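You operate a simulated robot arm through the tools that you are given. There is no shell and no other tool. Be economical: measure what you need, move in short steps, check, and stop when the job is done.

The job below is to be done with a simulated two-armed robot. You get a single attempt, and the scene is never put back.

Task
Turn the washer off and stand the red and green rolls on the dryer.
Fine: cycle knob off before the lid opens; the third roll stays in the drum; shut the lid again; nothing falls. Set down upright: what you pick out.

It is judged by the outcome, as a careful person would: the job done as asked, and still so three seconds after it is handed in. It fails if anything else is knocked over, pushed out of place, dropped, spilled or broken. A push-on lid holds only when it is set on centred and level and pressed home; a screw cap is set on level and turned clockwise until tight.

Robot
Two 7-joint arms with fingered hands on one trunk, on a base that drives. Base frame: it is fixed to the floor where the robot stands at the start and does not move with it; the origin is under the middle of the robot, x ahead of it, y to its left, z up; the surface under the hand at the start is at about z = 0.922. Readings come in m, rad, newtons and seconds.
The left shoulder is at the start at [0.07, 0.132, 1.167], the right one opposite. With the tool pointing down near the work surface each hand reaches from about 0.36 to 0.64 m from the robot's upright axis, wherever it stands, measured 20 degrees to its own side. Places, roughly: cycle knob [0.7, 0, 1]; top of the dryer [0.5, 0.8, 0.9]; washer lid [0.5, 0.1, 0.9]. Payload 2.3 kg a hand.
The TCP of each hand is the grasp point between the finger pads, 0.025 m short of the fingertips. In the tool frame z runs along the fingers and y along their closing line. Largest opening 0.088 m; the body of the gripper starts 0.029 m behind the TCP. The gripper is a hand of 3 fingers: y runs from the thumb to the fingers, the wrist lies at [-0.013, -0.097, -0.162] in the tool frame.
Orientation is that of the tool frame in the base frame, as [roll, pitch, yaw] about the fixed x, y, z axes, in that order (R = Rz(yaw) Ry(pitch) Rx(roll)). With the fingers straight down and the wrist toward the robot, the tool's x, y and z point along [0, 1, 0], [1, 0, 0] and [0, 0, -1] of the base frame.

Tools
- The arms move only by the tool send_rows. It takes "left_deltas", "right_deltas" or both (then of equal length, played together; a hand with none holds still); each is a list of rows, each a list of 6 numbers: the shift along the base's x, y, z in m, then the turn, a rotation vector about the base's x, y, z in rad. In form: [[dx, dy, dz, ax, ay, az], ...]. A call has 1 to 8 rows; each row is the pose to reach, as a shift and turn from the pose commanded when the call began. Rows are played at 5 a second. More than 0.05 m and 0.15 rad between two rows, and nothing of the call is played. Where a pose cannot be reached the arm comes as near as it can. A force on the tool above 50 N (or 10 N above the force at the start of the call, whichever is more), or a blocked arm, ends the call early, and 0.2 s more pass. In this call time passes only in rows, and 0.2 s behind the last. It gives the time, the measured TCP pose, the force on the tool (base axes), the opening and the grip force at its end, in the units of the frame above (readings bear some noise), with the torque about the TCP (base axes, N m) and any sound that the robot's microphone picked up.
- Cameras (640 x 400 px; columns grow to the right, rows downward): "scene" is now at [0.1283, 0.0162, 1.471]; the picture's right is [0.20, -0.98, 0.00], its down [-0.71, -0.15, -0.68] and it looks along [0.67, 0.14, -0.73] (base axes); focal length 260 px, centre (320, 200). "left" rides on the left gripper at [-0.058, -0.085, -0.099] in its tool frame; the picture's right is [-0.67, -0.35, 0.66], its down [0.69, -0.63, 0.37] and it looks along [0.29, 0.69, 0.66] (tool axes); focal length 261 px, centre (320, 200). "right" rides on the right gripper at [0.058, -0.085, -0.099] in its tool frame; the picture's right is [-0.67, 0.35, -0.66], its down [-0.69, -0.63, 0.37] and it looks along [-0.29, 0.69, 0.66] (tool axes); focal length 261 px, centre (320, 200). There is no depth. A picture from a camera that has moved, and an enlarged one, comes with that camera's place and axes in the base frame and with its lens.
- grab_frame(camera): a new picture of that camera. It takes no simulated time.
- raise_lower(by): slides the trunk up (or, below 0, down) by that many m; the arms and the scene camera ride with it, the base frame stays. It gives what a move gives, with no picture.
- base_move(legs): drives the robot by 1 to 6 legs, each [ahead, left, turn to the left] in m, m and rad, along the robot's own axes; the way and the turn of a leg run together, so that a leg with both is an arc; at most 1.5 m and 3.142 rad a leg. The arms and the cameras ride along, it lands a little off, and it stops where it bumps. It gives what a move gives.
- finger_targets(index, middle, thumb_bend, thumb_turn, hand): sets how far each is bent, from 0 (flat) to 1 (curled in); at 0.3 the hand is open as for a grip, at 0.7 the pads meet at the TCP. One left out holds its place. A second passes; each finger stops where it meets its share of the squeeze, and holds until it gets a number again. It is the only way to open and close the hand. It gives what a move gives, with no picture; readings hold the bend of each and the force on the fingers (four entries, about 0 where the hand has none), thumb and palm. thumb_turn goes from beside the hand (0) to across from the fingers (1), as for a grip.
- head_to(pan, tilt): turns the head with the scene camera to pan (to the left, within 1.501 rad either way) and tilt (down, from -0.506 to 1.204), counted from straight ahead of the robot. It gives what a move gives.
- close_up(camera, box): a new picture of the part [left, top, right, bottom] of that camera's present view, enlarged. It takes no simulated time.
- hand_in(): hands the job in; it is judged then, once.

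Go step by step. Nothing tells you exact positions but the pictures and the camera data: compare them with the known pose of the tool, close in by small moves and look again before you grip or let go. The budget is 120 turns and 100 pictures, counting those below and the enlarged ones. Unless the task says otherwise, let go and move clear before handing in, and close with one line.

The tools are called after "Emit:" by a JSON object that holds its "method" and its "body". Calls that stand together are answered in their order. send_rows: Moves the arms, as the interface text tells. Its arguments: {"type":"object","properties":{"left_deltas":{"type":"array"},"right_deltas":{"type":"array"}},"required":[]} The other tools are called the same way: raise_lower (by) slides the trunk up or down; finger_targets (index, middle, thumb_bend, thumb_turn, hand) moves the fingers one by one; base_move (legs) drives the base; head_to (pan, tilt) turns the head that bears the scene camera; grab_frame (camera) takes a picture; close_up (camera, box) takes an enlarged picture of a part of a camera's view; hand_in () hands the job in.

At the start:

```text
time: 0.0
left_ee_pos: [0.2892, 0.3513, 1.0001]
left_ee_rot: [3.141, 0.0, 1.571]
left_wrist_force: [0.0, 0.4, 0.2]
left_torque: [-0.02, -0.01, 0.01]
left_grip_width: 0.0876
left_grasp_force: 0.1
left_shape: jaw
left_bend: [0.3, 0.3, 0.3, 0.98]
left_finger forces: [0.0, 0.0, 0.1, 0.0, 0.1, 0.1]
right_ee_pos: [0.3259, 0.0285, 1.0001]
right_ee_rot: [3.141, 0.001, 1.571]
right_wrist_force: [-1.1, -0.8, 0.1]
right_torque: [-0.01, 0.02, -0.02]
right_grip_width: 0.0877
right_grasp_force: 0.0
right_shape: jaw
right_bend: [0.3, 0.3, 0.3, 0.98]
right_finger forces: [0.0, 0.1, 0.0, 0.0, 0.1, 0.0]
trunk travel left (down, up): [-0.725, 0.115]
robot x, y, heading: [-0.0018, 0.0018, 0.004]
head pan, tilt: [0.201, 0.817]
```

scene: 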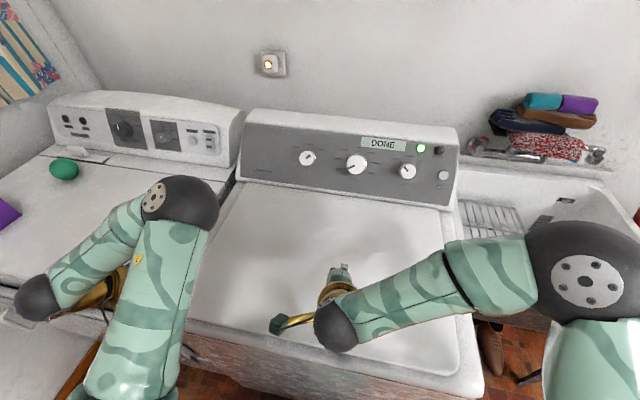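
right: 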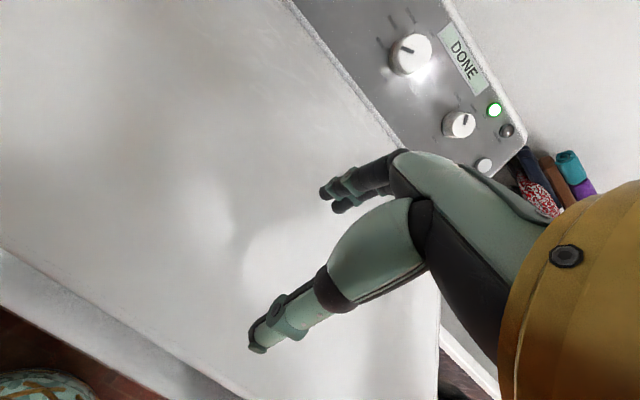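
left: 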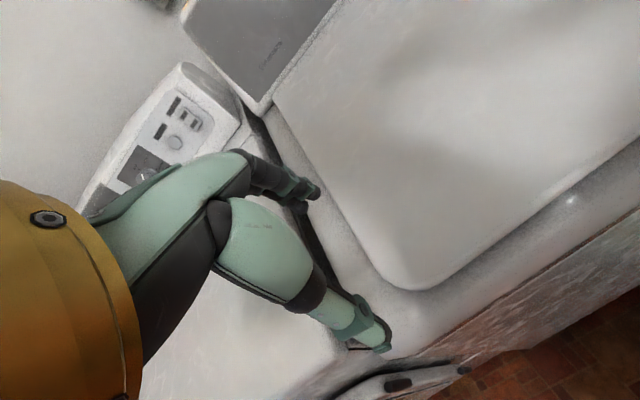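

I see the washer in front with three knobs on its panel and a "DONE" display, and the dryer to the left with a green and a purple thing on it. I'll look closer at the panel to find the cycle knob and its off mark.

Emit:
{"method": "close_up", "body": {"camera": "scene", "box": [230, 100, 470, 220]}}

Emit:
{"method": "close_up", "body": {"camera": "right", "box": [340, 0, 560, 180]}}

Emit:
{"method": "close_up", "body": {"camera": "scene", "box": [0, 80, 260, 300]}}

```text
2.67 times, centred on (350, 160) of scene
camera zoom: at [0.1283, 0.0162, 1.471], right [0.2, -0.98, 0.0], down [-0.71, -0.15, -0.68], along [0.67, 0.14, -0.73], focal length 695 px, centre (240, 307)
```

zoom: 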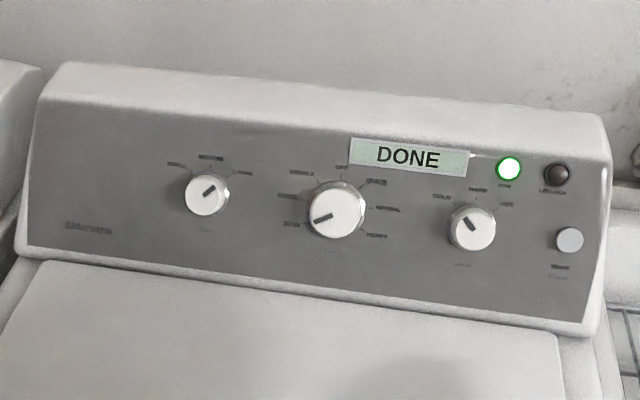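

```text
2.22 times, centred on (450, 90) of right
camera zoom: at [0.2411, 0.0864, 1.0996], right [0.35, -0.67, 0.66], down [-0.63, -0.69, -0.37], along [0.69, -0.29, -0.66], focal length 579 px, centre (31, 444)
```

zoom: 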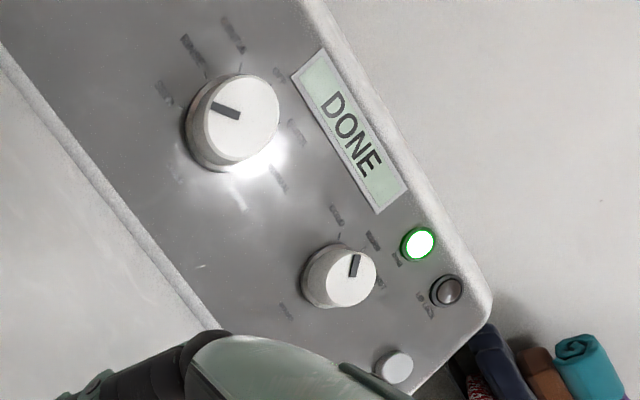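

```text
1.82 times, centred on (130, 190) of scene
camera zoom: at [0.1283, 0.0162, 1.471], right [0.2, -0.98, 0.0], down [-0.71, -0.15, -0.68], along [0.67, 0.14, -0.73], focal length 474 px, centre (666, 218)
```

zoom: 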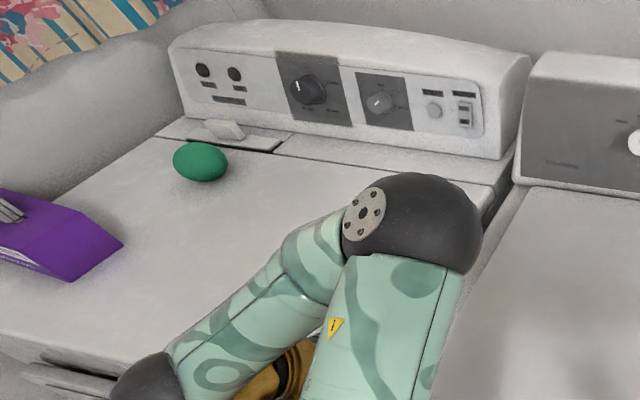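

The middle knob is the cycle knob: its pointer sits at the lower left (apparently SPIN) and OFF is at the top, so about 120° clockwise. I place its face near [0.693, 0.032, 1.017] on a sloped panel. I'll lift the right hand and pitch it toward the panel, standing back from it.

Emit:
{"method": "send_rows", "body": {"right_deltas": [[0.02, 0, 0.03, 0, -0.137, 0], [0.05, 0, 0.06, 0, -0.274, 0], [0.085, 0, 0.08, 0, -0.411, 0], [0.12, 0, 0.09, 0, -0.548, 0], [0.155, 0, 0.095, 0, -0.685, 0], [0.19, 0, 0.1, 0, -0.822, 0], [0.21, 0, 0.1, 0, -0.96, 0]]}}

Emit:
{"method": "grab_frame", "body": {"camera": "right"}}

Emit:
{"method": "grab_frame", "body": {"camera": "scene"}}

```text
time: 1.6
left_ee_pos: [0.2893, 0.3497, 1.0]
left_ee_rot: [3.141, 0.0, 1.571]
left_wrist_force: [0.6, 0.4, -0.1]
left_torque: [-0.02, -0.01, -0.01]
left_grip_width: 0.0876
left_grasp_force: 0.2
left_shape: jaw
left_bend: [0.3, 0.3, 0.3, 0.98]
left_finger forces: [0.0, 0.1, 0.0, 0.0, 0.0, 0.0]
right_ee_pos: [0.5374, 0.0281, 1.099]
right_ee_rot: [2.182, 0.001, 1.571]
right_wrist_force: [0.5, 0.4, -0.1]
right_torque: [0.0, 0.0, -0.01]
right_grip_width: 0.0877
right_grasp_force: 0.1
right_shape: jaw
right_bend: [0.3, 0.3, 0.3, 0.98]
right_finger forces: [0.0, 0.1, 0.0, 0.0, 0.0, 0.0]
trunk travel left (down, up): [-0.725, 0.115]
robot x, y, heading: [-0.0003, 0.0044, 0.002]
head pan, tilt: [0.201, 0.817]
```

```text
93 pictures are left
camera right: at [0.4065, 0.0866, 1.0865], right [-0.34, -0.67, 0.66], down [-0.06, -0.69, -0.73], along [0.94, -0.28, 0.19], focal length 261 px, centre (320, 200)
```

right: 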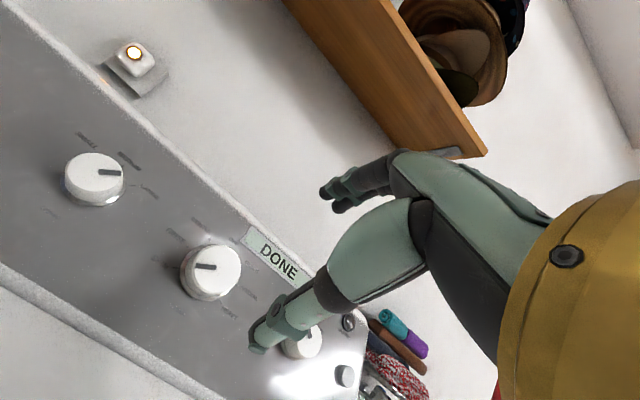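

```text
92 pictures are left
camera scene: at [0.1293, 0.0166, 1.4709], right [0.2, -0.98, 0.0], down [-0.72, -0.15, -0.68], along [0.67, 0.14, -0.73], focal length 260 px, centre (320, 200)
```

scene: 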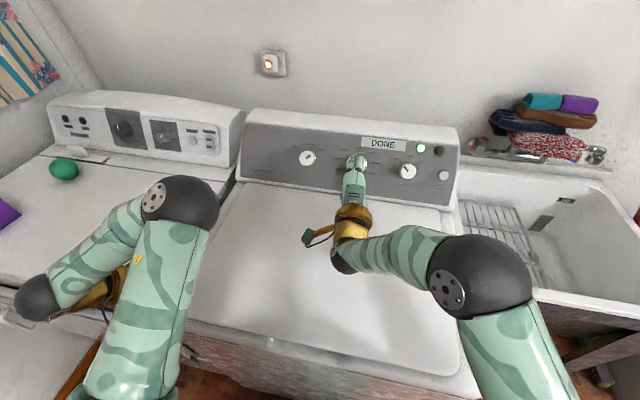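

Emit:
{"method": "close_up", "body": {"camera": "right", "box": [140, 180, 300, 340]}}

```text
2.50 times, centred on (220, 260) of right
camera zoom: at [0.4065, 0.0866, 1.0865], right [-0.34, -0.67, 0.66], down [-0.06, -0.69, -0.73], along [0.94, -0.28, 0.19], focal length 652 px, centre (570, 50)
```

zoom: 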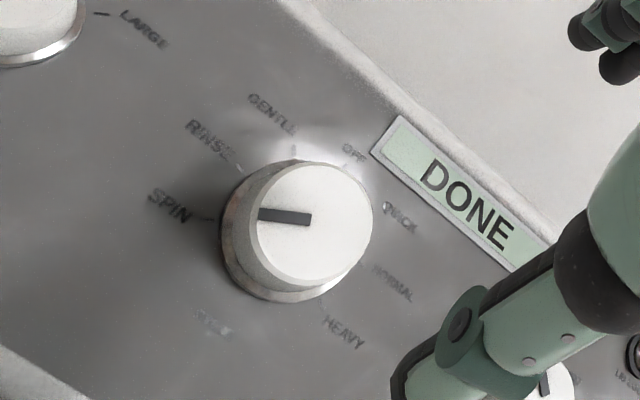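

The close-up reads clearly: the knob points at SPIN, and OFF is three marks (about 110°) clockwise. From label triangulation the panel slopes about 64.5°, with the knob axis at y = 0.032 and its base near [0.718, 0.032, 0.997]. Next I match the pitch, then roll the hand back counter-clockwise to leave room for the turn.

Emit:
{"method": "send_rows", "body": {"right_deltas": [[0.02, 0.002, -0.015, 0, -0.08, 0], [0.043, 0.004, -0.033, 0, -0.165, 0]]}}

Emit:
{"method": "send_rows", "body": {"right_deltas": [[0, 0, 0, -0.124, 0, 0.059], [0, 0, 0, -0.248, 0, 0.118], [0, 0, 0, -0.372, 0, 0.177], [0, 0, 0, -0.496, 0, 0.236], [0, 0, 0, -0.62, 0, 0.295], [0, 0, 0, -0.744, 0, 0.354], [0, 0, 0, -0.867, 0, 0.413]]}}

Emit:
{"method": "grab_frame", "body": {"camera": "right"}}

Emit:
{"method": "grab_frame", "body": {"camera": "scene"}}

```text
time: 2.2
left_ee_pos: [0.2893, 0.3505, 0.9987]
left_ee_rot: [-3.141, -0.001, 1.571]
left_wrist_force: [-0.3, 0.2, 0.4]
left_torque: [-0.01, 0.02, -0.04]
left_grip_width: 0.0877
left_grasp_force: 0.1
left_shape: jaw
left_bend: [0.3, 0.3, 0.3, 0.98]
left_finger forces: [0.1, 0.0, 0.0, 0.1, 0.0, 0.0]
right_ee_pos: [0.5809, 0.0328, 1.0645]
right_ee_rot: [2.013, 0.001, 1.571]
right_wrist_force: [0.4, -0.3, 0.1]
right_torque: [0.01, 0.02, -0.01]
right_grip_width: 0.0878
right_grasp_force: 0.0
right_shape: jaw
right_bend: [0.3, 0.3, 0.3, 0.98]
right_finger forces: [0.0, 0.0, 0.1, 0.0, 0.0, 0.0]
trunk travel left (down, up): [-0.725, 0.115]
robot x, y, heading: [-0.0033, 0.0021, 0.002]
head pan, tilt: [0.201, 0.817]
```

```text
time: 3.8
left_ee_pos: [0.2881, 0.3504, 1.0001]
left_ee_rot: [3.139, -0.001, 1.571]
left_wrist_force: [-0.3, 0.3, -0.1]
left_torque: [0.01, 0.05, 0.03]
left_grip_width: 0.0875
left_grasp_force: 0.1
left_shape: jaw
left_bend: [0.3, 0.3, 0.3, 0.98]
left_finger forces: [0.0, 0.1, 0.0, 0.0, 0.0, 0.1]
right_ee_pos: [0.5798, 0.0327, 1.0677]
right_ee_rot: [2.267, 0.834, 2.124]
right_wrist_force: [0.5, 0.1, -0.6]
right_torque: [0.0, 0.01, 0.03]
right_grip_width: 0.0877
right_grasp_force: 0.1
right_shape: jaw
right_bend: [0.3, 0.3, 0.3, 0.98]
right_finger forces: [0.0, 0.1, 0.0, 0.1, 0.0, 0.1]
trunk travel left (down, up): [-0.725, 0.115]
robot x, y, heading: [-0.0012, 0.004, -0.002]
head pan, tilt: [0.201, 0.817]
```

```text
90 pictures are left
camera right: at [0.4478, -0.0042, 1.0231], right [-0.27, -0.1, 0.96], down [0.42, -0.91, 0.03], along [0.87, 0.41, 0.28], focal length 261 px, centre (320, 200)
```

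right: 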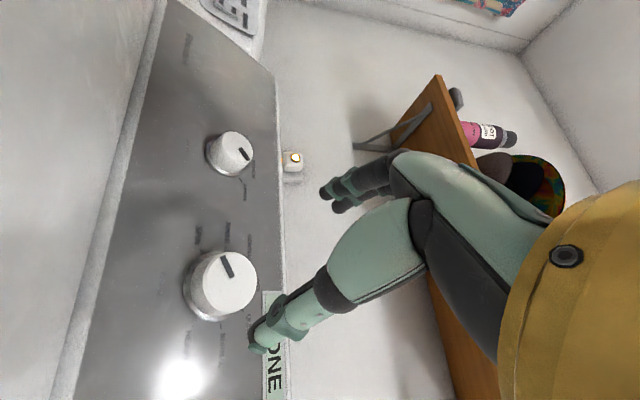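

```text
89 pictures are left
camera scene: at [0.1283, 0.0162, 1.471], right [0.2, -0.98, 0.0], down [-0.71, -0.15, -0.68], along [0.67, 0.14, -0.73], focal length 260 px, centre (320, 200)
```

scene: 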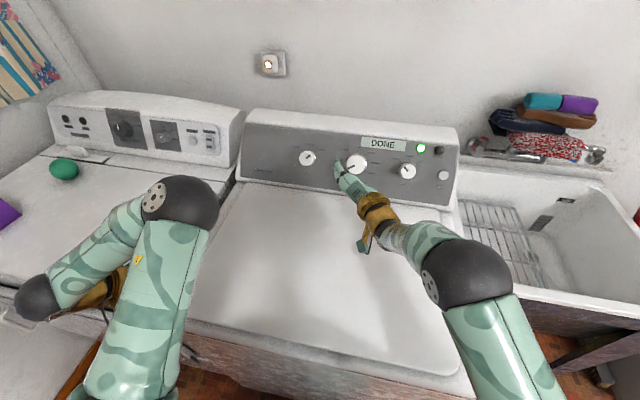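

Another triangulation confirms the knob face at about [0.692, 0.031, 1.012], and the hand is on its axis. I'll advance along it.

Emit:
{"method": "send_rows", "body": {"right_deltas": [[0.03, -0.001, -0.016, 0, 0, 0], [0.06, -0.002, -0.031, 0, 0, 0], [0.085, -0.002, -0.043, 0, 0, 0], [0.108, -0.002, -0.053, 0, 0, 0]]}}

Emit:
{"method": "grab_frame", "body": {"camera": "right"}}

Emit:
{"method": "close_up", "body": {"camera": "scene", "box": [290, 120, 450, 220]}}

```text
time: 4.8
left_ee_pos: [0.2883, 0.3511, 0.9993]
left_ee_rot: [3.14, 0.0, 1.569]
left_wrist_force: [0.4, -0.7, 0.2]
left_torque: [-0.02, 0.0, 0.0]
left_grip_width: 0.0876
left_grasp_force: 0.1
left_shape: jaw
left_bend: [0.3, 0.3, 0.3, 0.98]
left_finger forces: [0.0, 0.0, 0.0, 0.0, 0.1, 0.0]
right_ee_pos: [0.6439, 0.0294, 1.0315]
right_ee_rot: [2.267, 0.834, 2.124]
right_wrist_force: [0.1, -0.5, -0.3]
right_torque: [-0.02, -0.02, 0.01]
right_grip_width: 0.0877
right_grasp_force: 0.0
right_shape: jaw
right_bend: [0.3, 0.3, 0.3, 0.98]
right_finger forces: [0.1, 0.0, 0.0, 0.0, 0.2, 0.0]
right hand out of reach, approached as far as the arm can: row 3, 4
trunk travel left (down, up): [-0.725, 0.115]
robot x, y, heading: [-0.0015, 0.0012, -0.003]
head pan, tilt: [0.201, 0.817]
```

```text
88 pictures are left
camera right: at [0.5125, -0.0071, 0.9882], right [-0.27, -0.1, 0.96], down [0.42, -0.91, 0.03], along [0.87, 0.4, 0.28], focal length 261 px, centre (320, 200)
```

right: 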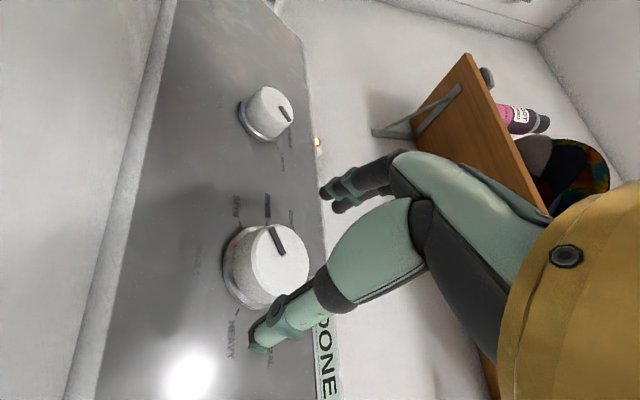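

```text
4.00 times, centred on (370, 170) of scene
camera zoom: at [0.1282, 0.0166, 1.471], right [0.2, -0.98, 0.0], down [-0.71, -0.15, -0.68], along [0.67, 0.14, -0.73], focal length 1042 px, centre (120, 320)
```

zoom: 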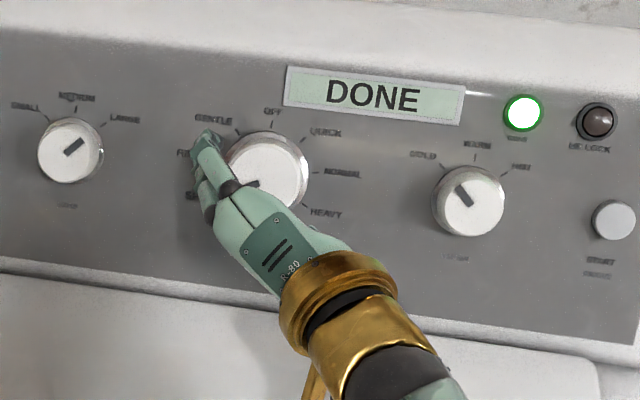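

The arm runs out of reach about 5 cm short. I'll back off and check how much floor clearance there is before moving the base.

Emit:
{"method": "send_rows", "body": {"right_deltas": [[-0.04, 0, 0.019, 0, 0, 0], [-0.085, 0, 0.05, 0, 0, 0]]}}

Emit:
{"method": "head_to", "body": {"pan": 0.0, "tilt": 1.2}}

Emit:
{"method": "grab_frame", "body": {"camera": "scene"}}

```text
refused: row 2 steps farther than a row can; nothing moved
```

```text
time: 5.7
left_ee_pos: [0.2892, 0.3503, 1.0001]
left_ee_rot: [3.14, 0.001, 1.572]
left_wrist_force: [0.6, 0.1, -0.4]
left_torque: [0.01, -0.01, -0.01]
left_grip_width: 0.0875
left_grasp_force: 0.0
left_shape: jaw
left_bend: [0.3, 0.3, 0.3, 0.98]
left_finger forces: [0.1, 0.0, 0.0, 0.0, 0.0, 0.0]
right_ee_pos: [0.6439, 0.0289, 1.0318]
right_ee_rot: [2.263, 0.833, 2.119]
right_wrist_force: [-0.1, -0.1, -0.3]
right_torque: [-0.01, 0.01, -0.01]
right_grip_width: 0.0879
right_grasp_force: 0.1
right_shape: jaw
right_bend: [0.3, 0.3, 0.3, 0.98]
right_finger forces: [0.1, 0.1, 0.1, 0.0, 0.1, 0.1]
trunk travel left (down, up): [-0.725, 0.115]
robot x, y, heading: [-0.0018, -0.0037, 0.002]
head pan, tilt: [0.0, 1.201]
```

```text
86 pictures are left
camera scene: at [0.1062, 0.0004, 1.4447], right [0.0, -1.0, 0.0], down [-0.93, 0.0, -0.36], along [0.36, 0.0, -0.93], focal length 260 px, centre (320, 200)
```

scene: 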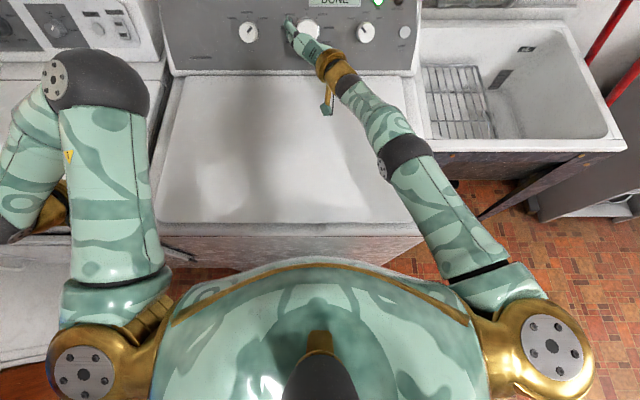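

The chest sits about 9 cm from the washer front. I'll back the hand off, then shift the base left 12 cm and try a few centimetres forward.

Emit:
{"method": "send_rows", "body": {"right_deltas": [[-0.04, 0, 0.019, 0, 0, 0], [-0.08, 0, 0.04, 0, 0, 0]]}}

Emit:
{"method": "base_move", "body": {"legs": [[0, 0.12, 0], [0.05, 0, 0]]}}

Emit:
{"method": "grab_frame", "body": {"camera": "scene"}}

```text
time: 6.3
left_ee_pos: [0.2864, 0.3498, 0.9989]
left_ee_rot: [3.138, 0.0, 1.571]
left_wrist_force: [0.6, -0.4, -0.5]
left_torque: [0.02, 0.01, 0.01]
left_grip_width: 0.0874
left_grasp_force: 0.1
left_shape: jaw
left_bend: [0.3, 0.3, 0.3, 0.98]
left_finger forces: [0.1, 0.1, 0.0, 0.0, 0.0, 0.0]
right_ee_pos: [0.5623, 0.0292, 1.0741]
right_ee_rot: [2.259, 0.835, 2.116]
right_wrist_force: [0.2, -0.3, 0.2]
right_torque: [-0.02, 0.0, 0.0]
right_grip_width: 0.0877
right_grasp_force: 0.1
right_shape: jaw
right_bend: [0.3, 0.3, 0.3, 0.98]
right_finger forces: [0.1, 0.1, 0.0, 0.0, 0.0, 0.0]
trunk travel left (down, up): [-0.725, 0.115]
robot x, y, heading: [0.0005, 0.0009, -0.004]
head pan, tilt: [0.0, 1.201]
```

```text
time: 8.2
left_ee_pos: [0.3375, 0.4698, 0.9988]
left_ee_rot: [-3.14, 0.0, 1.571]
left_wrist_force: [-0.4, 0.2, 0.1]
left_torque: [-0.02, 0.01, 0.01]
left_grip_width: 0.0874
left_grasp_force: 0.1
left_shape: jaw
left_bend: [0.3, 0.3, 0.3, 0.98]
left_finger forces: [0.0, 0.0, 0.0, 0.0, 0.1, 0.0]
right_ee_pos: [0.613, 0.1478, 1.0691]
right_ee_rot: [2.273, 0.831, 2.128]
right_wrist_force: [1.0, 0.5, 0.3]
right_torque: [0.0, -0.03, -0.01]
right_grip_width: 0.0879
right_grasp_force: 0.0
right_shape: jaw
right_bend: [0.3, 0.3, 0.3, 0.98]
right_finger forces: [0.0, 0.0, 0.1, 0.0, 0.0, 0.0]
trunk travel left (down, up): [-0.725, 0.115]
robot x, y, heading: [0.0436, 0.118, 0.006]
head pan, tilt: [0.0, 1.201]
stopped in leg 2: the robot was blocked; the commanded pose is now the measured one
```

```text
85 pictures are left
camera scene: at [0.1561, 0.1197, 1.4443], right [0.0, -1.0, 0.0], down [-0.93, 0.0, -0.36], along [0.36, 0.0, -0.93], focal length 260 px, centre (320, 200)
```

scene: 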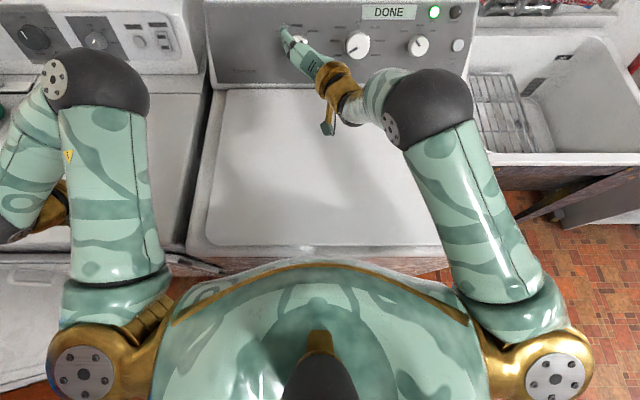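

The base moved about 4.6 cm forward and 12 cm left before touching. I'll shift the right hand back in front of the knob and lift the left hand for safety.

Emit:
{"method": "send_rows", "body": {"right_deltas": [[-0.02, -0.04, 0.0, 0, 0, 0], [-0.02, -0.08, 0.0, 0, 0, 0], [-0.015, -0.117, -0.01, 0, 0, 0]], "left_deltas": [[0, 0, 0.04, 0, 0, 0], [0, 0, 0.08, 0, 0, 0], [0, 0, 0.1, 0, 0, 0]]}}

Emit:
{"method": "raise_lower", "body": {"by": -0.06}}

```text
time: 9.0
left_ee_pos: [0.3349, 0.4686, 1.0999]
left_ee_rot: [-3.141, -0.002, 1.571]
left_wrist_force: [-0.2, 0.2, -0.3]
left_torque: [0.0, 0.0, 0.01]
left_grip_width: 0.0874
left_grasp_force: 0.0
left_shape: jaw
left_bend: [0.3, 0.3, 0.3, 0.98]
left_finger forces: [0.0, 0.0, 0.1, 0.1, 0.1, 0.1]
right_ee_pos: [0.5952, 0.0294, 1.0615]
right_ee_rot: [2.268, 0.832, 2.123]
right_wrist_force: [-0.6, -0.4, -0.3]
right_torque: [0.03, 0.0, 0.01]
right_grip_width: 0.0878
right_grasp_force: 0.1
right_shape: jaw
right_bend: [0.3, 0.3, 0.3, 0.98]
right_finger forces: [0.0, 0.0, 0.0, 0.1, 0.1, 0.1]
trunk travel left (down, up): [-0.725, 0.115]
robot x, y, heading: [0.0442, 0.1201, 0.003]
head pan, tilt: [0.0, 1.201]
```

```text
time: 10.0
left_ee_pos: [0.3355, 0.4696, 1.04]
left_ee_rot: [3.14, 0.001, 1.57]
left_wrist_force: [-0.2, 0.5, -0.2]
left_torque: [0.02, 0.0, 0.01]
left_grip_width: 0.0877
left_grasp_force: 0.1
left_shape: jaw
left_bend: [0.3, 0.3, 0.3, 0.98]
left_finger forces: [0.0, 0.0, 0.1, 0.0, 0.1, 0.0]
right_ee_pos: [0.5947, 0.0309, 1.0015]
right_ee_rot: [2.265, 0.833, 2.118]
right_wrist_force: [-0.3, 0.1, -0.6]
right_torque: [0.01, 0.05, 0.03]
right_grip_width: 0.0877
right_grasp_force: 0.0
right_shape: jaw
right_bend: [0.3, 0.3, 0.3, 0.98]
right_finger forces: [0.0, 0.0, 0.0, 0.1, 0.0, 0.0]
trunk travel left (down, up): [-0.665, 0.175]
robot x, y, heading: [0.0453, 0.1184, -0.001]
head pan, tilt: [0.0, 1.201]
```

Emit:
{"method": "send_rows", "body": {"right_deltas": [[0.0, 0, 0.045, 0, 0, 0], [0.03, 0, 0.041, 0, 0, 0], [0.06, 0, 0.0265, 0, 0, 0], [0.08, 0, 0.017, 0, 0, 0], [0.094, 0, 0.0115, 0, 0, 0]]}}

Emit:
{"method": "head_to", "body": {"pan": -0.15, "tilt": 0.75}}

Emit:
{"method": "grab_frame", "body": {"camera": "right"}}

Emit:
{"method": "grab_frame", "body": {"camera": "scene"}}

```text
time: 11.2
left_ee_pos: [0.3349, 0.4701, 1.0391]
left_ee_rot: [-3.141, -0.002, 1.571]
left_wrist_force: [-0.3, -0.1, 0.1]
left_torque: [0.01, 0.01, 0.02]
left_grip_width: 0.0873
left_grasp_force: 0.0
left_shape: jaw
left_bend: [0.3, 0.3, 0.3, 0.98]
left_finger forces: [0.0, 0.1, 0.0, 0.0, 0.1, 0.1]
right_ee_pos: [0.6899, 0.0308, 1.0122]
right_ee_rot: [2.267, 0.831, 2.123]
right_wrist_force: [-0.9, -0.3, -0.1]
right_torque: [-0.02, 0.01, 0.04]
right_grip_width: 0.0877
right_grasp_force: 0.0
right_shape: jaw
right_bend: [0.3, 0.3, 0.3, 0.98]
right_finger forces: [0.0, 0.1, 0.1, 0.1, 0.0, 0.0]
trunk travel left (down, up): [-0.665, 0.175]
robot x, y, heading: [0.0438, 0.1192, -0.002]
head pan, tilt: [0.0, 1.201]
```

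```text
time: 12.1
left_ee_pos: [0.3346, 0.4696, 1.0391]
left_ee_rot: [3.141, 0.0, 1.571]
left_wrist_force: [0.2, -0.1, 0.3]
left_torque: [0.04, 0.03, -0.01]
left_grip_width: 0.0876
left_grasp_force: 0.1
left_shape: jaw
left_bend: [0.3, 0.3, 0.3, 0.98]
left_finger forces: [0.1, 0.0, 0.2, 0.1, 0.0, 0.0]
right_ee_pos: [0.6895, 0.0318, 1.0148]
right_ee_rot: [2.266, 0.835, 2.122]
right_wrist_force: [-0.8, -0.7, 0.2]
right_torque: [0.0, 0.0, 0.04]
right_grip_width: 0.088
right_grasp_force: 0.0
right_shape: jaw
right_bend: [0.3, 0.3, 0.3, 0.98]
right_finger forces: [0.1, 0.0, 0.0, 0.1, 0.1, 0.0]
trunk travel left (down, up): [-0.665, 0.175]
robot x, y, heading: [0.0435, 0.122, 0.001]
head pan, tilt: [-0.15, 0.75]
```

```text
84 pictures are left
camera right: at [0.5569, -0.0055, 0.9695], right [-0.27, -0.1, 0.96], down [0.41, -0.91, 0.02], along [0.87, 0.4, 0.29], focal length 261 px, centre (320, 200)
```

right: 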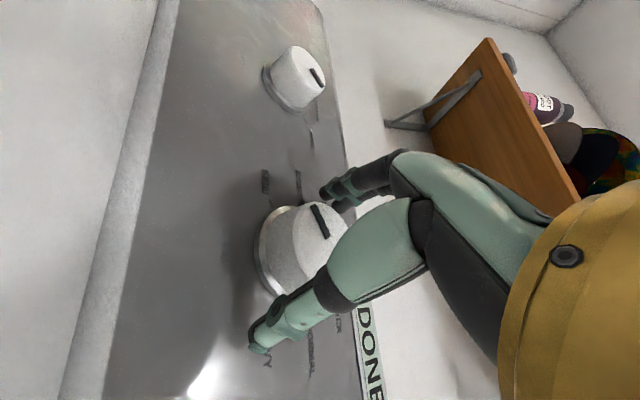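

```text
83 pictures are left
camera scene: at [0.1773, 0.1071, 1.4163], right [-0.15, -0.99, 0.0], down [-0.68, 0.1, -0.73], along [0.72, -0.11, -0.68], focal length 260 px, centre (320, 200)
```

scene: 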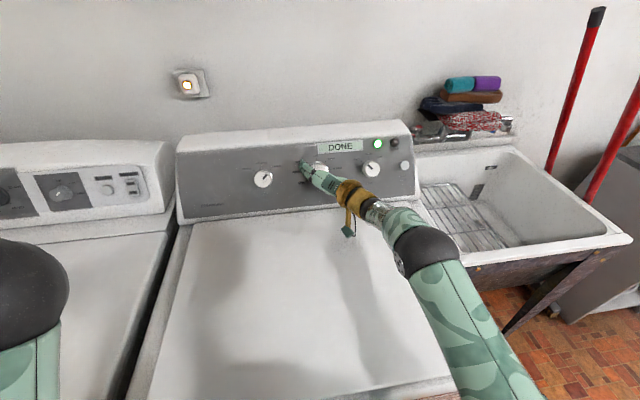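

The knob sits between the thumb and the fingers, so I'll close on it.

Emit:
{"method": "finger_targets", "body": {"hand": "right", "index": 0.6, "middle": 0.6, "thumb_bend": 0.6}}

Emit:
{"method": "grab_frame", "body": {"camera": "right"}}

```text
time: 13.1
left_ee_pos: [0.3342, 0.4729, 1.0379]
left_ee_rot: [3.141, 0.002, 1.572]
left_wrist_force: [-0.6, -0.1, 0.6]
left_torque: [-0.01, 0.02, -0.04]
left_grip_width: 0.0874
left_grasp_force: 0.0
left_shape: jaw
left_bend: [0.3, 0.3, 0.3, 0.98]
left_finger forces: [0.0, 0.0, 0.0, 0.1, 0.1, 0.1]
right_ee_pos: [0.6895, 0.0326, 1.0142]
right_ee_rot: [2.263, 0.834, 2.121]
right_wrist_force: [3.6, 5.4, 6.3]
right_torque: [0.08, -0.22, 0.11]
right_grip_width: 0.0428
right_grasp_force: 10.6
right_shape: fingers
right_bend: [0.5, 0.52, 0.51, 0.97]
right_finger forces: [7.6, 7.7, 0.0, 0.0, 6.5, 0.0]
trunk travel left (down, up): [-0.665, 0.175]
robot x, y, heading: [0.0479, 0.1184, 0.006]
head pan, tilt: [-0.15, 0.75]
```

```text
82 pictures are left
camera right: at [0.5571, -0.0031, 0.9703], right [-0.27, -0.1, 0.96], down [0.42, -0.91, 0.03], along [0.87, 0.41, 0.29], focal length 261 px, centre (320, 200)
```

right: 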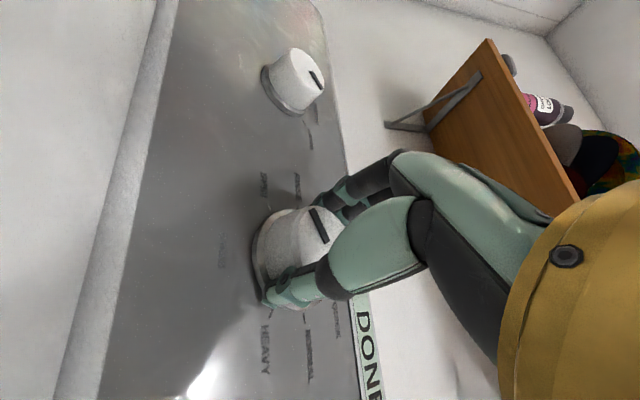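

Gripped with 10.6 N, 43 mm wide. Now I turn clockwise about the knob axis.

Emit:
{"method": "send_rows", "body": {"right_deltas": [[0, 0, 0, 0.108, 0, -0.052], [0, 0, 0, 0.217, 0, -0.103], [0, 0, 0, 0.325, 0, -0.155], [0, 0, 0, 0.433, 0, -0.206], [0, 0, 0, 0.542, 0, -0.258], [0, 0, 0, 0.65, 0, -0.31], [0, 0, 0, 0.759, 0, -0.361], [0, 0, 0, 0.867, 0, -0.413]]}}

Emit:
{"method": "grab_frame", "body": {"camera": "right"}}

Emit:
{"method": "close_up", "body": {"camera": "scene", "box": [230, 110, 430, 235]}}

```text
time: 14.9
left_ee_pos: [0.3353, 0.4725, 1.0394]
left_ee_rot: [3.141, 0.004, 1.571]
left_wrist_force: [0.1, -0.3, -0.9]
left_torque: [-0.01, -0.02, 0.03]
left_grip_width: 0.0875
left_grasp_force: 0.1
left_shape: jaw
left_bend: [0.3, 0.3, 0.3, 0.98]
left_finger forces: [0.0, 0.0, 0.1, 0.0, 0.1, 0.1]
right_ee_pos: [0.6892, 0.0329, 1.0142]
right_ee_rot: [2.015, 0.001, 1.568]
right_wrist_force: [9.6, 3.8, 12.6]
right_torque: [-0.06, -0.04, -0.01]
right_grip_width: 0.0433
right_grasp_force: 13.4
right_shape: fingers
right_bend: [0.47, 0.51, 0.53, 0.96]
right_finger forces: [12.6, 8.1, 0.1, 0.0, 5.8, 0.0]
trunk travel left (down, up): [-0.665, 0.175]
robot x, y, heading: [0.0469, 0.1194, -0.001]
head pan, tilt: [-0.15, 0.75]
```

```text
81 pictures are left
camera right: at [0.5623, 0.0907, 0.9807], right [-0.44, -0.67, 0.6], down [0.06, -0.69, -0.72], along [0.89, -0.29, 0.34], focal length 261 px, centre (320, 200)
```

right: 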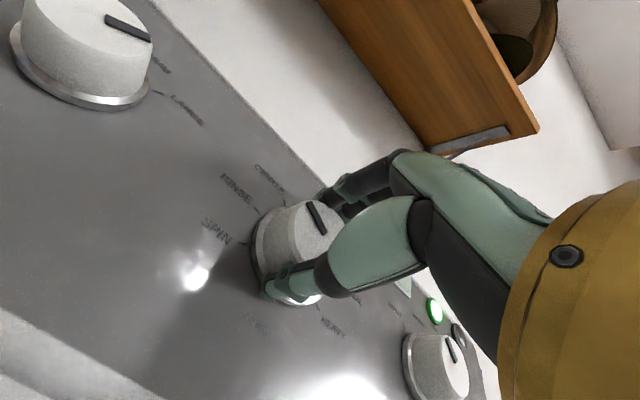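

```text
3.20 times, centred on (330, 172) of scene
camera zoom: at [0.1776, 0.1101, 1.4165], right [-0.15, -0.99, 0.0], down [-0.67, 0.1, -0.73], along [0.72, -0.11, -0.68], focal length 834 px, centre (288, 288)
```

zoom: 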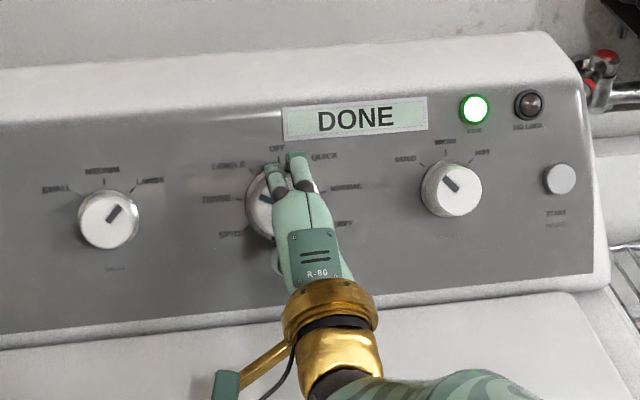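

The knob turns with the hand: 55° done, now between RINSE and GENTLE. I'll continue about 54°.

Emit:
{"method": "send_rows", "body": {"right_deltas": [[0, 0, 0, 0.108, 0, -0.052], [0, 0, 0, 0.217, 0, -0.103], [0, 0, 0, 0.325, 0, -0.155], [0, 0, 0, 0.433, 0, -0.206], [0, 0, 0, 0.542, 0, -0.258], [0, 0, 0, 0.65, 0, -0.31], [0, 0, 0, 0.759, 0, -0.361], [0, 0, 0, 0.849, 0, -0.405]]}}

Emit:
{"method": "grab_frame", "body": {"camera": "right"}}

Emit:
{"method": "close_up", "body": {"camera": "scene", "box": [230, 110, 430, 235]}}

```text
time: 16.7
left_ee_pos: [0.3341, 0.4706, 1.0394]
left_ee_rot: [3.14, 0.0, 1.57]
left_wrist_force: [0.4, 0.3, 0.2]
left_torque: [-0.03, 0.0, -0.01]
left_grip_width: 0.0877
left_grasp_force: 0.0
left_shape: jaw
left_bend: [0.3, 0.3, 0.3, 0.98]
left_finger forces: [0.0, 0.0, 0.1, 0.0, 0.0, 0.0]
right_ee_pos: [0.6871, 0.0315, 1.0131]
right_ee_rot: [2.252, -0.818, 1.04]
right_wrist_force: [7.2, 0.2, 12.7]
right_torque: [-0.08, -0.19, -0.23]
right_grip_width: 0.044
right_grasp_force: 12.5
right_shape: fingers
right_bend: [0.47, 0.52, 0.53, 0.93]
right_finger forces: [9.8, 6.3, 0.0, 0.1, 9.2, 0.0]
trunk travel left (down, up): [-0.665, 0.175]
robot x, y, heading: [0.0479, 0.1162, -0.003]
head pan, tilt: [-0.15, 0.75]
```

```text
79 pictures are left
camera right: at [0.5969, 0.1337, 1.054], right [-0.74, -0.68, -0.02], down [-0.07, 0.11, -0.99], along [0.67, -0.73, -0.12], focal length 261 px, centre (320, 200)
```

right: 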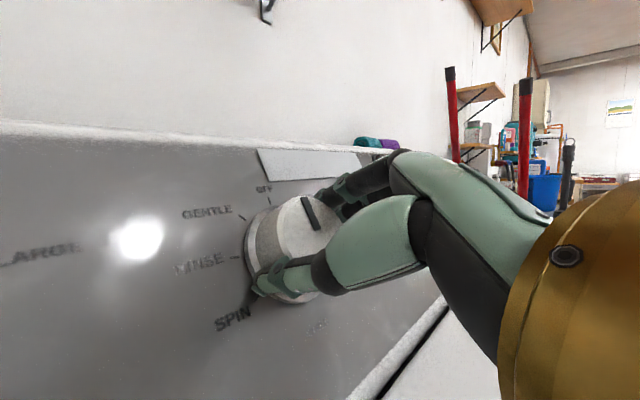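

```text
3.20 times, centred on (330, 172) of scene
camera zoom: at [0.1768, 0.1079, 1.4165], right [-0.15, -0.99, 0.0], down [-0.67, 0.1, -0.73], along [0.72, -0.11, -0.68], focal length 834 px, centre (288, 288)
```

zoom: 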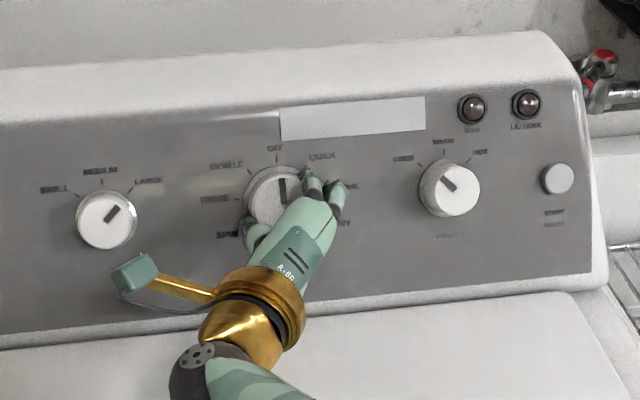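

The display and light went dark and the pointer faces OFF. I'll open the hand and back straight away.

Emit:
{"method": "finger_targets", "body": {"hand": "right", "index": 0.3, "middle": 0.3, "thumb_bend": 0.3}}

Emit:
{"method": "send_rows", "body": {"right_deltas": [[-0.03, 0, 0.014, 0, 0, 0], [-0.072, 0, 0.034, 0, 0, 0], [-0.11, 0, 0.06, 0, 0, 0], [-0.14, 0, 0.09, 0, 0, 0]]}}

Emit:
{"method": "close_up", "body": {"camera": "scene", "box": [230, 110, 430, 235]}}

Emit:
{"method": "grab_frame", "body": {"camera": "scene"}}

```text
time: 17.7
left_ee_pos: [0.3343, 0.4698, 1.0405]
left_ee_rot: [3.141, 0.0, 1.571]
left_wrist_force: [-0.1, 0.0, 1.1]
left_torque: [0.04, 0.01, -0.01]
left_grip_width: 0.0877
left_grasp_force: 0.0
left_shape: jaw
left_bend: [0.3, 0.3, 0.3, 0.98]
left_finger forces: [0.0, 0.0, 0.1, 0.0, 0.1, 0.0]
right_ee_pos: [0.6899, 0.0309, 1.0129]
right_ee_rot: [2.255, -0.815, 1.034]
right_wrist_force: [-0.3, 0.3, -0.2]
right_torque: [0.0, 0.0, -0.02]
right_grip_width: 0.0844
right_grasp_force: 0.1
right_shape: fingers
right_bend: [0.3, 0.3, 0.3, 0.97]
right_finger forces: [0.1, 0.0, 0.0, 0.0, 0.0, 0.0]
trunk travel left (down, up): [-0.665, 0.175]
robot x, y, heading: [0.0413, 0.1191, 0.001]
head pan, tilt: [-0.15, 0.75]
```

```text
time: 18.7
left_ee_pos: [0.333, 0.4712, 1.0394]
left_ee_rot: [3.137, -0.001, 1.571]
left_wrist_force: [-0.6, 0.9, -0.3]
left_torque: [0.02, -0.03, -0.03]
left_grip_width: 0.0876
left_grasp_force: 0.1
left_shape: jaw
left_bend: [0.3, 0.3, 0.3, 0.98]
left_finger forces: [0.0, 0.1, 0.0, 0.1, 0.0, 0.0]
right_ee_pos: [0.5471, 0.0287, 1.1053]
right_ee_rot: [2.251, -0.819, 1.038]
right_wrist_force: [0.5, 0.6, 0.6]
right_torque: [-0.02, 0.02, 0.0]
right_grip_width: 0.0844
right_grasp_force: 0.0
right_shape: fingers
right_bend: [0.3, 0.3, 0.3, 0.97]
right_finger forces: [0.0, 0.1, 0.0, 0.0, 0.0, 0.1]
trunk travel left (down, up): [-0.665, 0.175]
robot x, y, heading: [0.0444, 0.1171, 0.001]
head pan, tilt: [-0.15, 0.75]
```

```text
3.20 times, centred on (330, 172) of scene
camera zoom: at [0.1755, 0.1069, 1.4166], right [-0.15, -0.99, 0.0], down [-0.67, 0.1, -0.73], along [0.72, -0.11, -0.68], focal length 834 px, centre (288, 288)
```

zoom: 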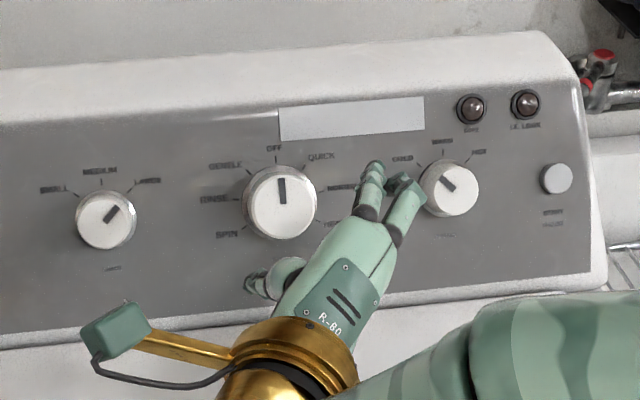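

```text
76 pictures are left
camera scene: at [0.1755, 0.1069, 1.4166], right [-0.15, -0.99, 0.0], down [-0.67, 0.1, -0.73], along [0.72, -0.11, -0.68], focal length 260 px, centre (320, 200)
```

scene: 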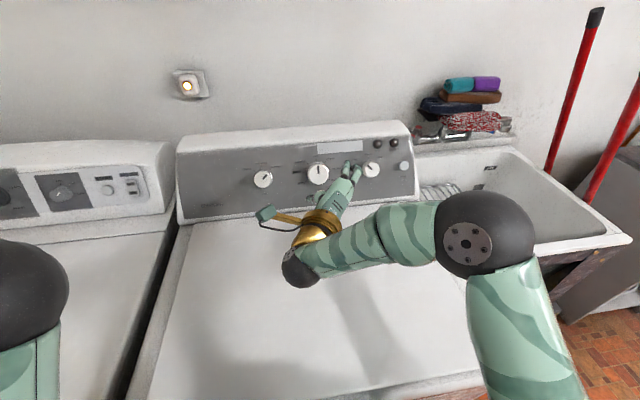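

The knob points straight at OFF. Now I roll the right hand back and out of the way, then look at the lid's front edge.

Emit:
{"method": "send_rows", "body": {"right_deltas": [[-0.02, -0.01, 0.02, -0.108, 0, 0.052], [-0.04, -0.03, 0.04, -0.217, 0, 0.103], [-0.06, -0.05, 0.06, -0.325, 0, 0.155], [-0.08, -0.07, 0.08, -0.433, 0, 0.206], [-0.1, -0.09, 0.1, -0.542, 0, 0.258], [-0.12, -0.11, 0.11, -0.65, 0, 0.31], [-0.14, -0.13, 0.12, -0.759, 0, 0.361], [-0.16, -0.15, 0.12, -0.849, 0, 0.405]]}}

Emit:
{"method": "send_rows", "body": {"right_deltas": [[0, -0.02, 0, 0, 0.14, 0], [0, -0.04, 0, 0, 0.28, 0], [0, -0.06, 0, 0, 0.42, 0], [0, -0.08, 0, 0, 0.56, 0], [0, -0.09, 0, 0, 0.7, 0], [0, -0.1, 0, 0, 0.84, 0], [0, -0.1, 0, 0, 0.98, 0], [0, -0.1, 0, 0, 1.12, 0]]}}

Emit:
{"method": "head_to", "body": {"pan": -0.1, "tilt": 1.2}}

Emit:
{"method": "grab_frame", "body": {"camera": "scene"}}

Emit:
{"method": "grab_frame", "body": {"camera": "right"}}

```text
time: 20.5
left_ee_pos: [0.3351, 0.4685, 1.04]
left_ee_rot: [3.14, 0.0, 1.571]
left_wrist_force: [0.3, -0.3, -0.2]
left_torque: [-0.01, 0.0, 0.0]
left_grip_width: 0.0877
left_grasp_force: 0.0
left_shape: jaw
left_bend: [0.3, 0.3, 0.3, 0.98]
left_finger forces: [0.0, 0.1, 0.0, 0.0, 0.0, 0.0]
right_ee_pos: [0.4064, -0.1365, 1.2472]
right_ee_rot: [2.015, -0.002, 1.574]
right_wrist_force: [0.3, -0.7, -0.3]
right_torque: [0.01, 0.02, -0.01]
right_grip_width: 0.0843
right_grasp_force: 0.0
right_shape: fingers
right_bend: [0.3, 0.3, 0.3, 0.97]
right_finger forces: [0.0, 0.1, 0.1, 0.1, 0.0, 0.0]
right hand out of reach, approached as far as the arm can: row 5, 6, 7, 8
trunk travel left (down, up): [-0.665, 0.175]
robot x, y, heading: [0.0444, 0.1187, 0.0]
head pan, tilt: [-0.15, 0.75]
```

```text
time: 22.3
left_ee_pos: [0.3367, 0.4704, 1.0393]
left_ee_rot: [-3.141, -0.002, 1.57]
left_wrist_force: [-0.1, -0.1, 0.2]
left_torque: [0.01, 0.04, 0.01]
left_grip_width: 0.0876
left_grasp_force: 0.1
left_shape: jaw
left_bend: [0.3, 0.3, 0.3, 0.98]
left_finger forces: [0.0, 0.1, 0.1, 0.0, 0.0, 0.0]
right_ee_pos: [0.4058, -0.237, 1.2387]
right_ee_rot: [3.124, 0.004, 1.571]
right_wrist_force: [0.1, -0.2, -0.1]
right_torque: [-0.02, 0.0, 0.03]
right_grip_width: 0.0844
right_grasp_force: 0.1
right_shape: fingers
right_bend: [0.3, 0.3, 0.3, 0.97]
right_finger forces: [0.0, 0.1, 0.0, 0.0, 0.0, 0.0]
right hand out of reach, approached as far as the arm can: row 8
trunk travel left (down, up): [-0.665, 0.175]
robot x, y, heading: [0.0421, 0.1219, 0.0]
head pan, tilt: [-0.15, 0.75]
```

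```text
time: 23.2
left_ee_pos: [0.3352, 0.4689, 1.0394]
left_ee_rot: [3.14, -0.001, 1.571]
left_wrist_force: [0.2, -0.3, 0.0]
left_torque: [0.02, 0.01, -0.03]
left_grip_width: 0.0874
left_grasp_force: 0.0
left_shape: jaw
left_bend: [0.3, 0.3, 0.3, 0.98]
left_finger forces: [0.0, 0.0, 0.0, 0.0, 0.0, 0.1]
right_ee_pos: [0.4034, -0.2357, 1.2407]
right_ee_rot: [3.12, 0.004, 1.57]
right_wrist_force: [-0.5, 0.2, 0.2]
right_torque: [0.04, -0.03, 0.0]
right_grip_width: 0.0846
right_grasp_force: 0.1
right_shape: fingers
right_bend: [0.3, 0.3, 0.3, 0.97]
right_finger forces: [0.1, 0.1, 0.0, 0.1, 0.0, 0.0]
trunk travel left (down, up): [-0.665, 0.175]
robot x, y, heading: [0.0446, 0.1193, 0.001]
head pan, tilt: [-0.099, 1.201]
```

```text
75 pictures are left
camera scene: at [0.1509, 0.1137, 1.3847], right [-0.1, -0.99, 0.0], down [-0.93, 0.09, -0.36], along [0.36, -0.04, -0.93], focal length 260 px, centre (320, 200)
```

scene: 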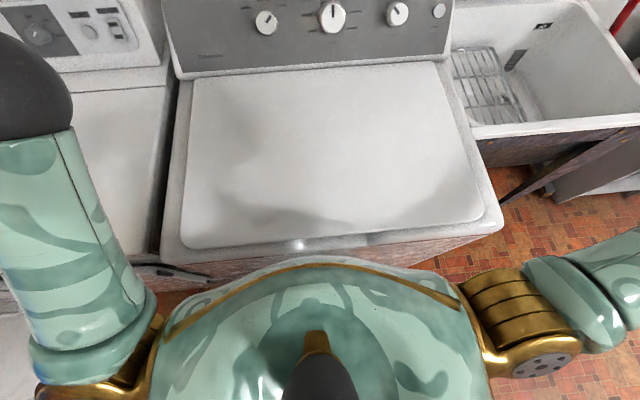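

```text
74 pictures are left
camera right: at [0.3164, -0.178, 1.338], right [0.33, -0.67, 0.67], down [-0.62, -0.69, -0.38], along [0.71, -0.29, -0.64], focal length 261 px, centre (320, 200)
```

right: 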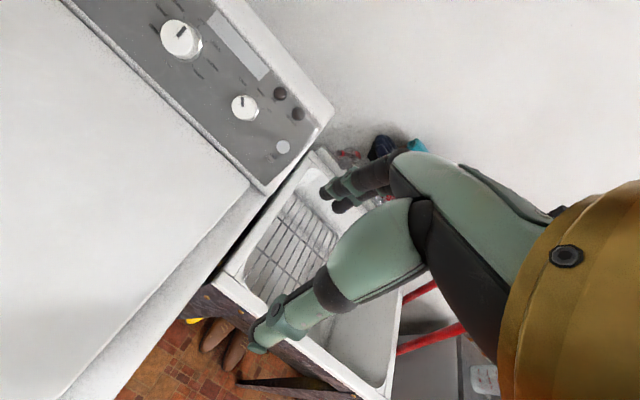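

Emit:
{"method": "close_up", "body": {"camera": "scene", "box": [150, 170, 520, 290]}}

Emit:
{"method": "close_up", "body": {"camera": "scene", "box": [250, 210, 350, 270]}}

```text
1.73 times, centred on (335, 230) of scene
camera zoom: at [0.1509, 0.1137, 1.3847], right [-0.1, -0.99, 0.0], down [-0.93, 0.09, -0.36], along [0.36, -0.04, -0.93], focal length 451 px, centre (294, 148)
```

zoom: 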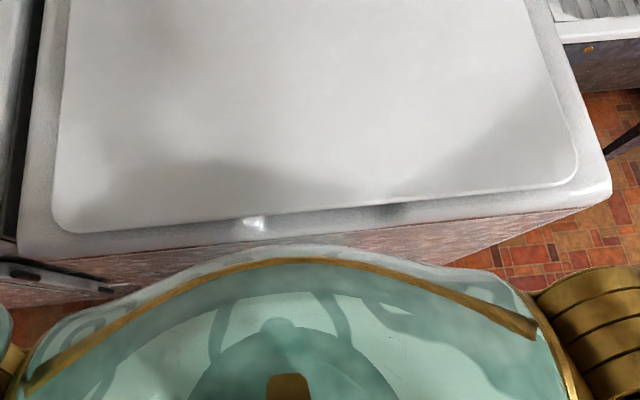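

```text
6.40 times, centred on (300, 240) of scene
camera zoom: at [0.1509, 0.1137, 1.3847], right [-0.1, -0.99, 0.0], down [-0.93, 0.09, -0.36], along [0.36, -0.04, -0.93], focal length 1667 px, centre (448, -56)
```

zoom: 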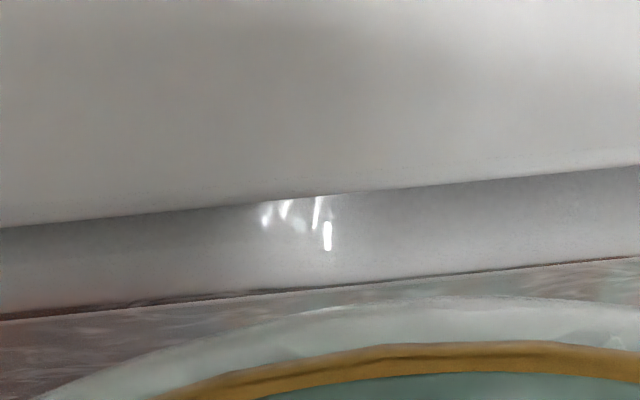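

Emit:
{"method": "close_up", "body": {"camera": "scene", "box": [330, 205, 430, 265]}}

```text
6.40 times, centred on (380, 235) of scene
camera zoom: at [0.1509, 0.1137, 1.3847], right [-0.1, -0.99, 0.0], down [-0.93, 0.09, -0.36], along [0.36, -0.04, -0.93], focal length 1667 px, centre (-64, -24)
```

zoom: 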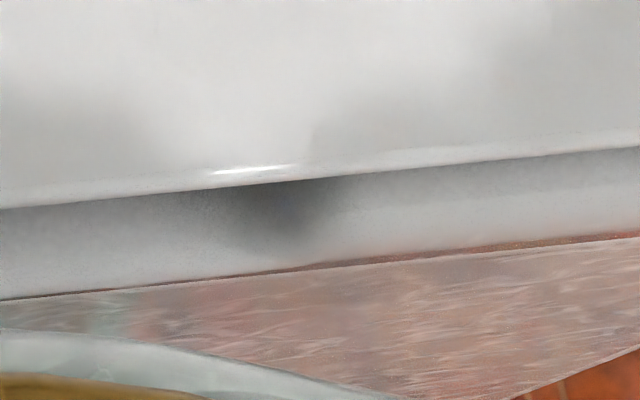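

There's a hint of a finger recess on the deck below the lid's front edge around y≈0–0.06; lid front corners are near y=0.33 and y=−0.21 at x≈0.27. I'll back the base off to see the front edge properly.

Emit:
{"method": "base_move", "body": {"legs": [[-0.25, 0, 0]]}}

Emit:
{"method": "head_to", "body": {"pan": -0.1, "tilt": 0.95}}

Emit:
{"method": "grab_frame", "body": {"camera": "scene"}}

Emit:
{"method": "close_up", "body": {"camera": "scene", "box": [170, 180, 490, 380]}}

```text
time: 25.0
left_ee_pos: [0.0874, 0.4704, 1.0387]
left_ee_rot: [-3.141, -0.001, 1.576]
left_wrist_force: [0.4, 0.1, 0.4]
left_torque: [0.02, 0.02, 0.0]
left_grip_width: 0.0877
left_grasp_force: 0.0
left_shape: jaw
left_bend: [0.3, 0.3, 0.3, 0.98]
left_finger forces: [0.0, 0.1, 0.0, 0.0, 0.1, 0.0]
right_ee_pos: [0.1605, -0.2353, 1.24]
right_ee_rot: [3.122, 0.003, 1.576]
right_wrist_force: [0.4, -1.1, -0.5]
right_torque: [0.03, -0.02, 0.01]
right_grip_width: 0.0845
right_grasp_force: 0.0
right_shape: fingers
right_bend: [0.3, 0.3, 0.3, 0.97]
right_finger forces: [0.0, 0.0, 0.0, 0.0, 0.0, 0.0]
trunk travel left (down, up): [-0.665, 0.175]
robot x, y, heading: [-0.2026, 0.1198, 0.006]
head pan, tilt: [-0.099, 1.201]
```

```text
time: 25.7
left_ee_pos: [0.0861, 0.4713, 1.0395]
left_ee_rot: [3.141, -0.001, 1.577]
left_wrist_force: [-0.6, 0.1, -0.4]
left_torque: [0.02, -0.02, 0.0]
left_grip_width: 0.0877
left_grasp_force: 0.0
left_shape: jaw
left_bend: [0.3, 0.3, 0.3, 0.98]
left_finger forces: [0.1, 0.1, 0.1, 0.0, 0.0, 0.0]
right_ee_pos: [0.1586, -0.2355, 1.2407]
right_ee_rot: [3.121, 0.003, 1.577]
right_wrist_force: [0.7, 0.3, 0.0]
right_torque: [-0.01, -0.01, -0.03]
right_grip_width: 0.0844
right_grasp_force: 0.1
right_shape: fingers
right_bend: [0.3, 0.3, 0.3, 0.97]
right_finger forces: [0.0, 0.0, 0.0, 0.1, 0.0, 0.1]
trunk travel left (down, up): [-0.665, 0.175]
robot x, y, heading: [-0.2056, 0.1177, 0.005]
head pan, tilt: [-0.099, 0.949]
```

```text
70 pictures are left
camera scene: at [-0.0798, 0.1123, 1.4009], right [-0.09, -1.0, 0.0], down [-0.81, 0.08, -0.58], along [0.58, -0.06, -0.81], focal length 260 px, centre (320, 200)
```

scene: 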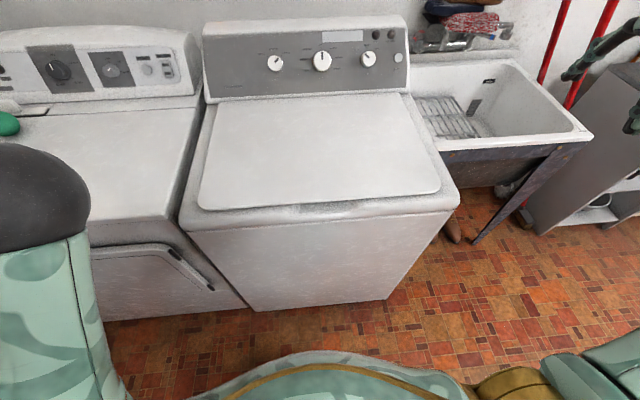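

```text
2.00 times, centred on (330, 280) of scene
camera zoom: at [-0.0798, 0.1123, 1.4009], right [-0.09, -1.0, 0.0], down [-0.81, 0.08, -0.58], along [0.58, -0.06, -0.81], focal length 521 px, centre (300, 40)
```

zoom: 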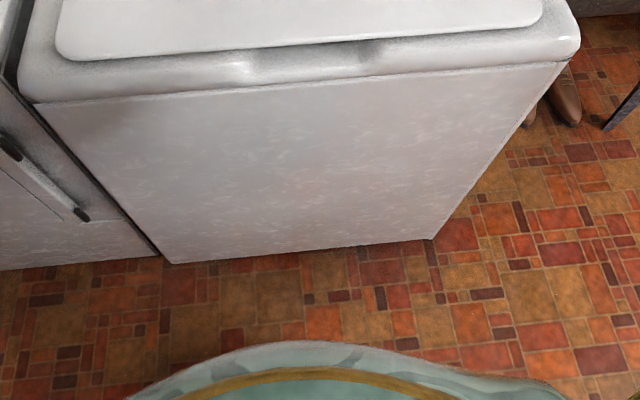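

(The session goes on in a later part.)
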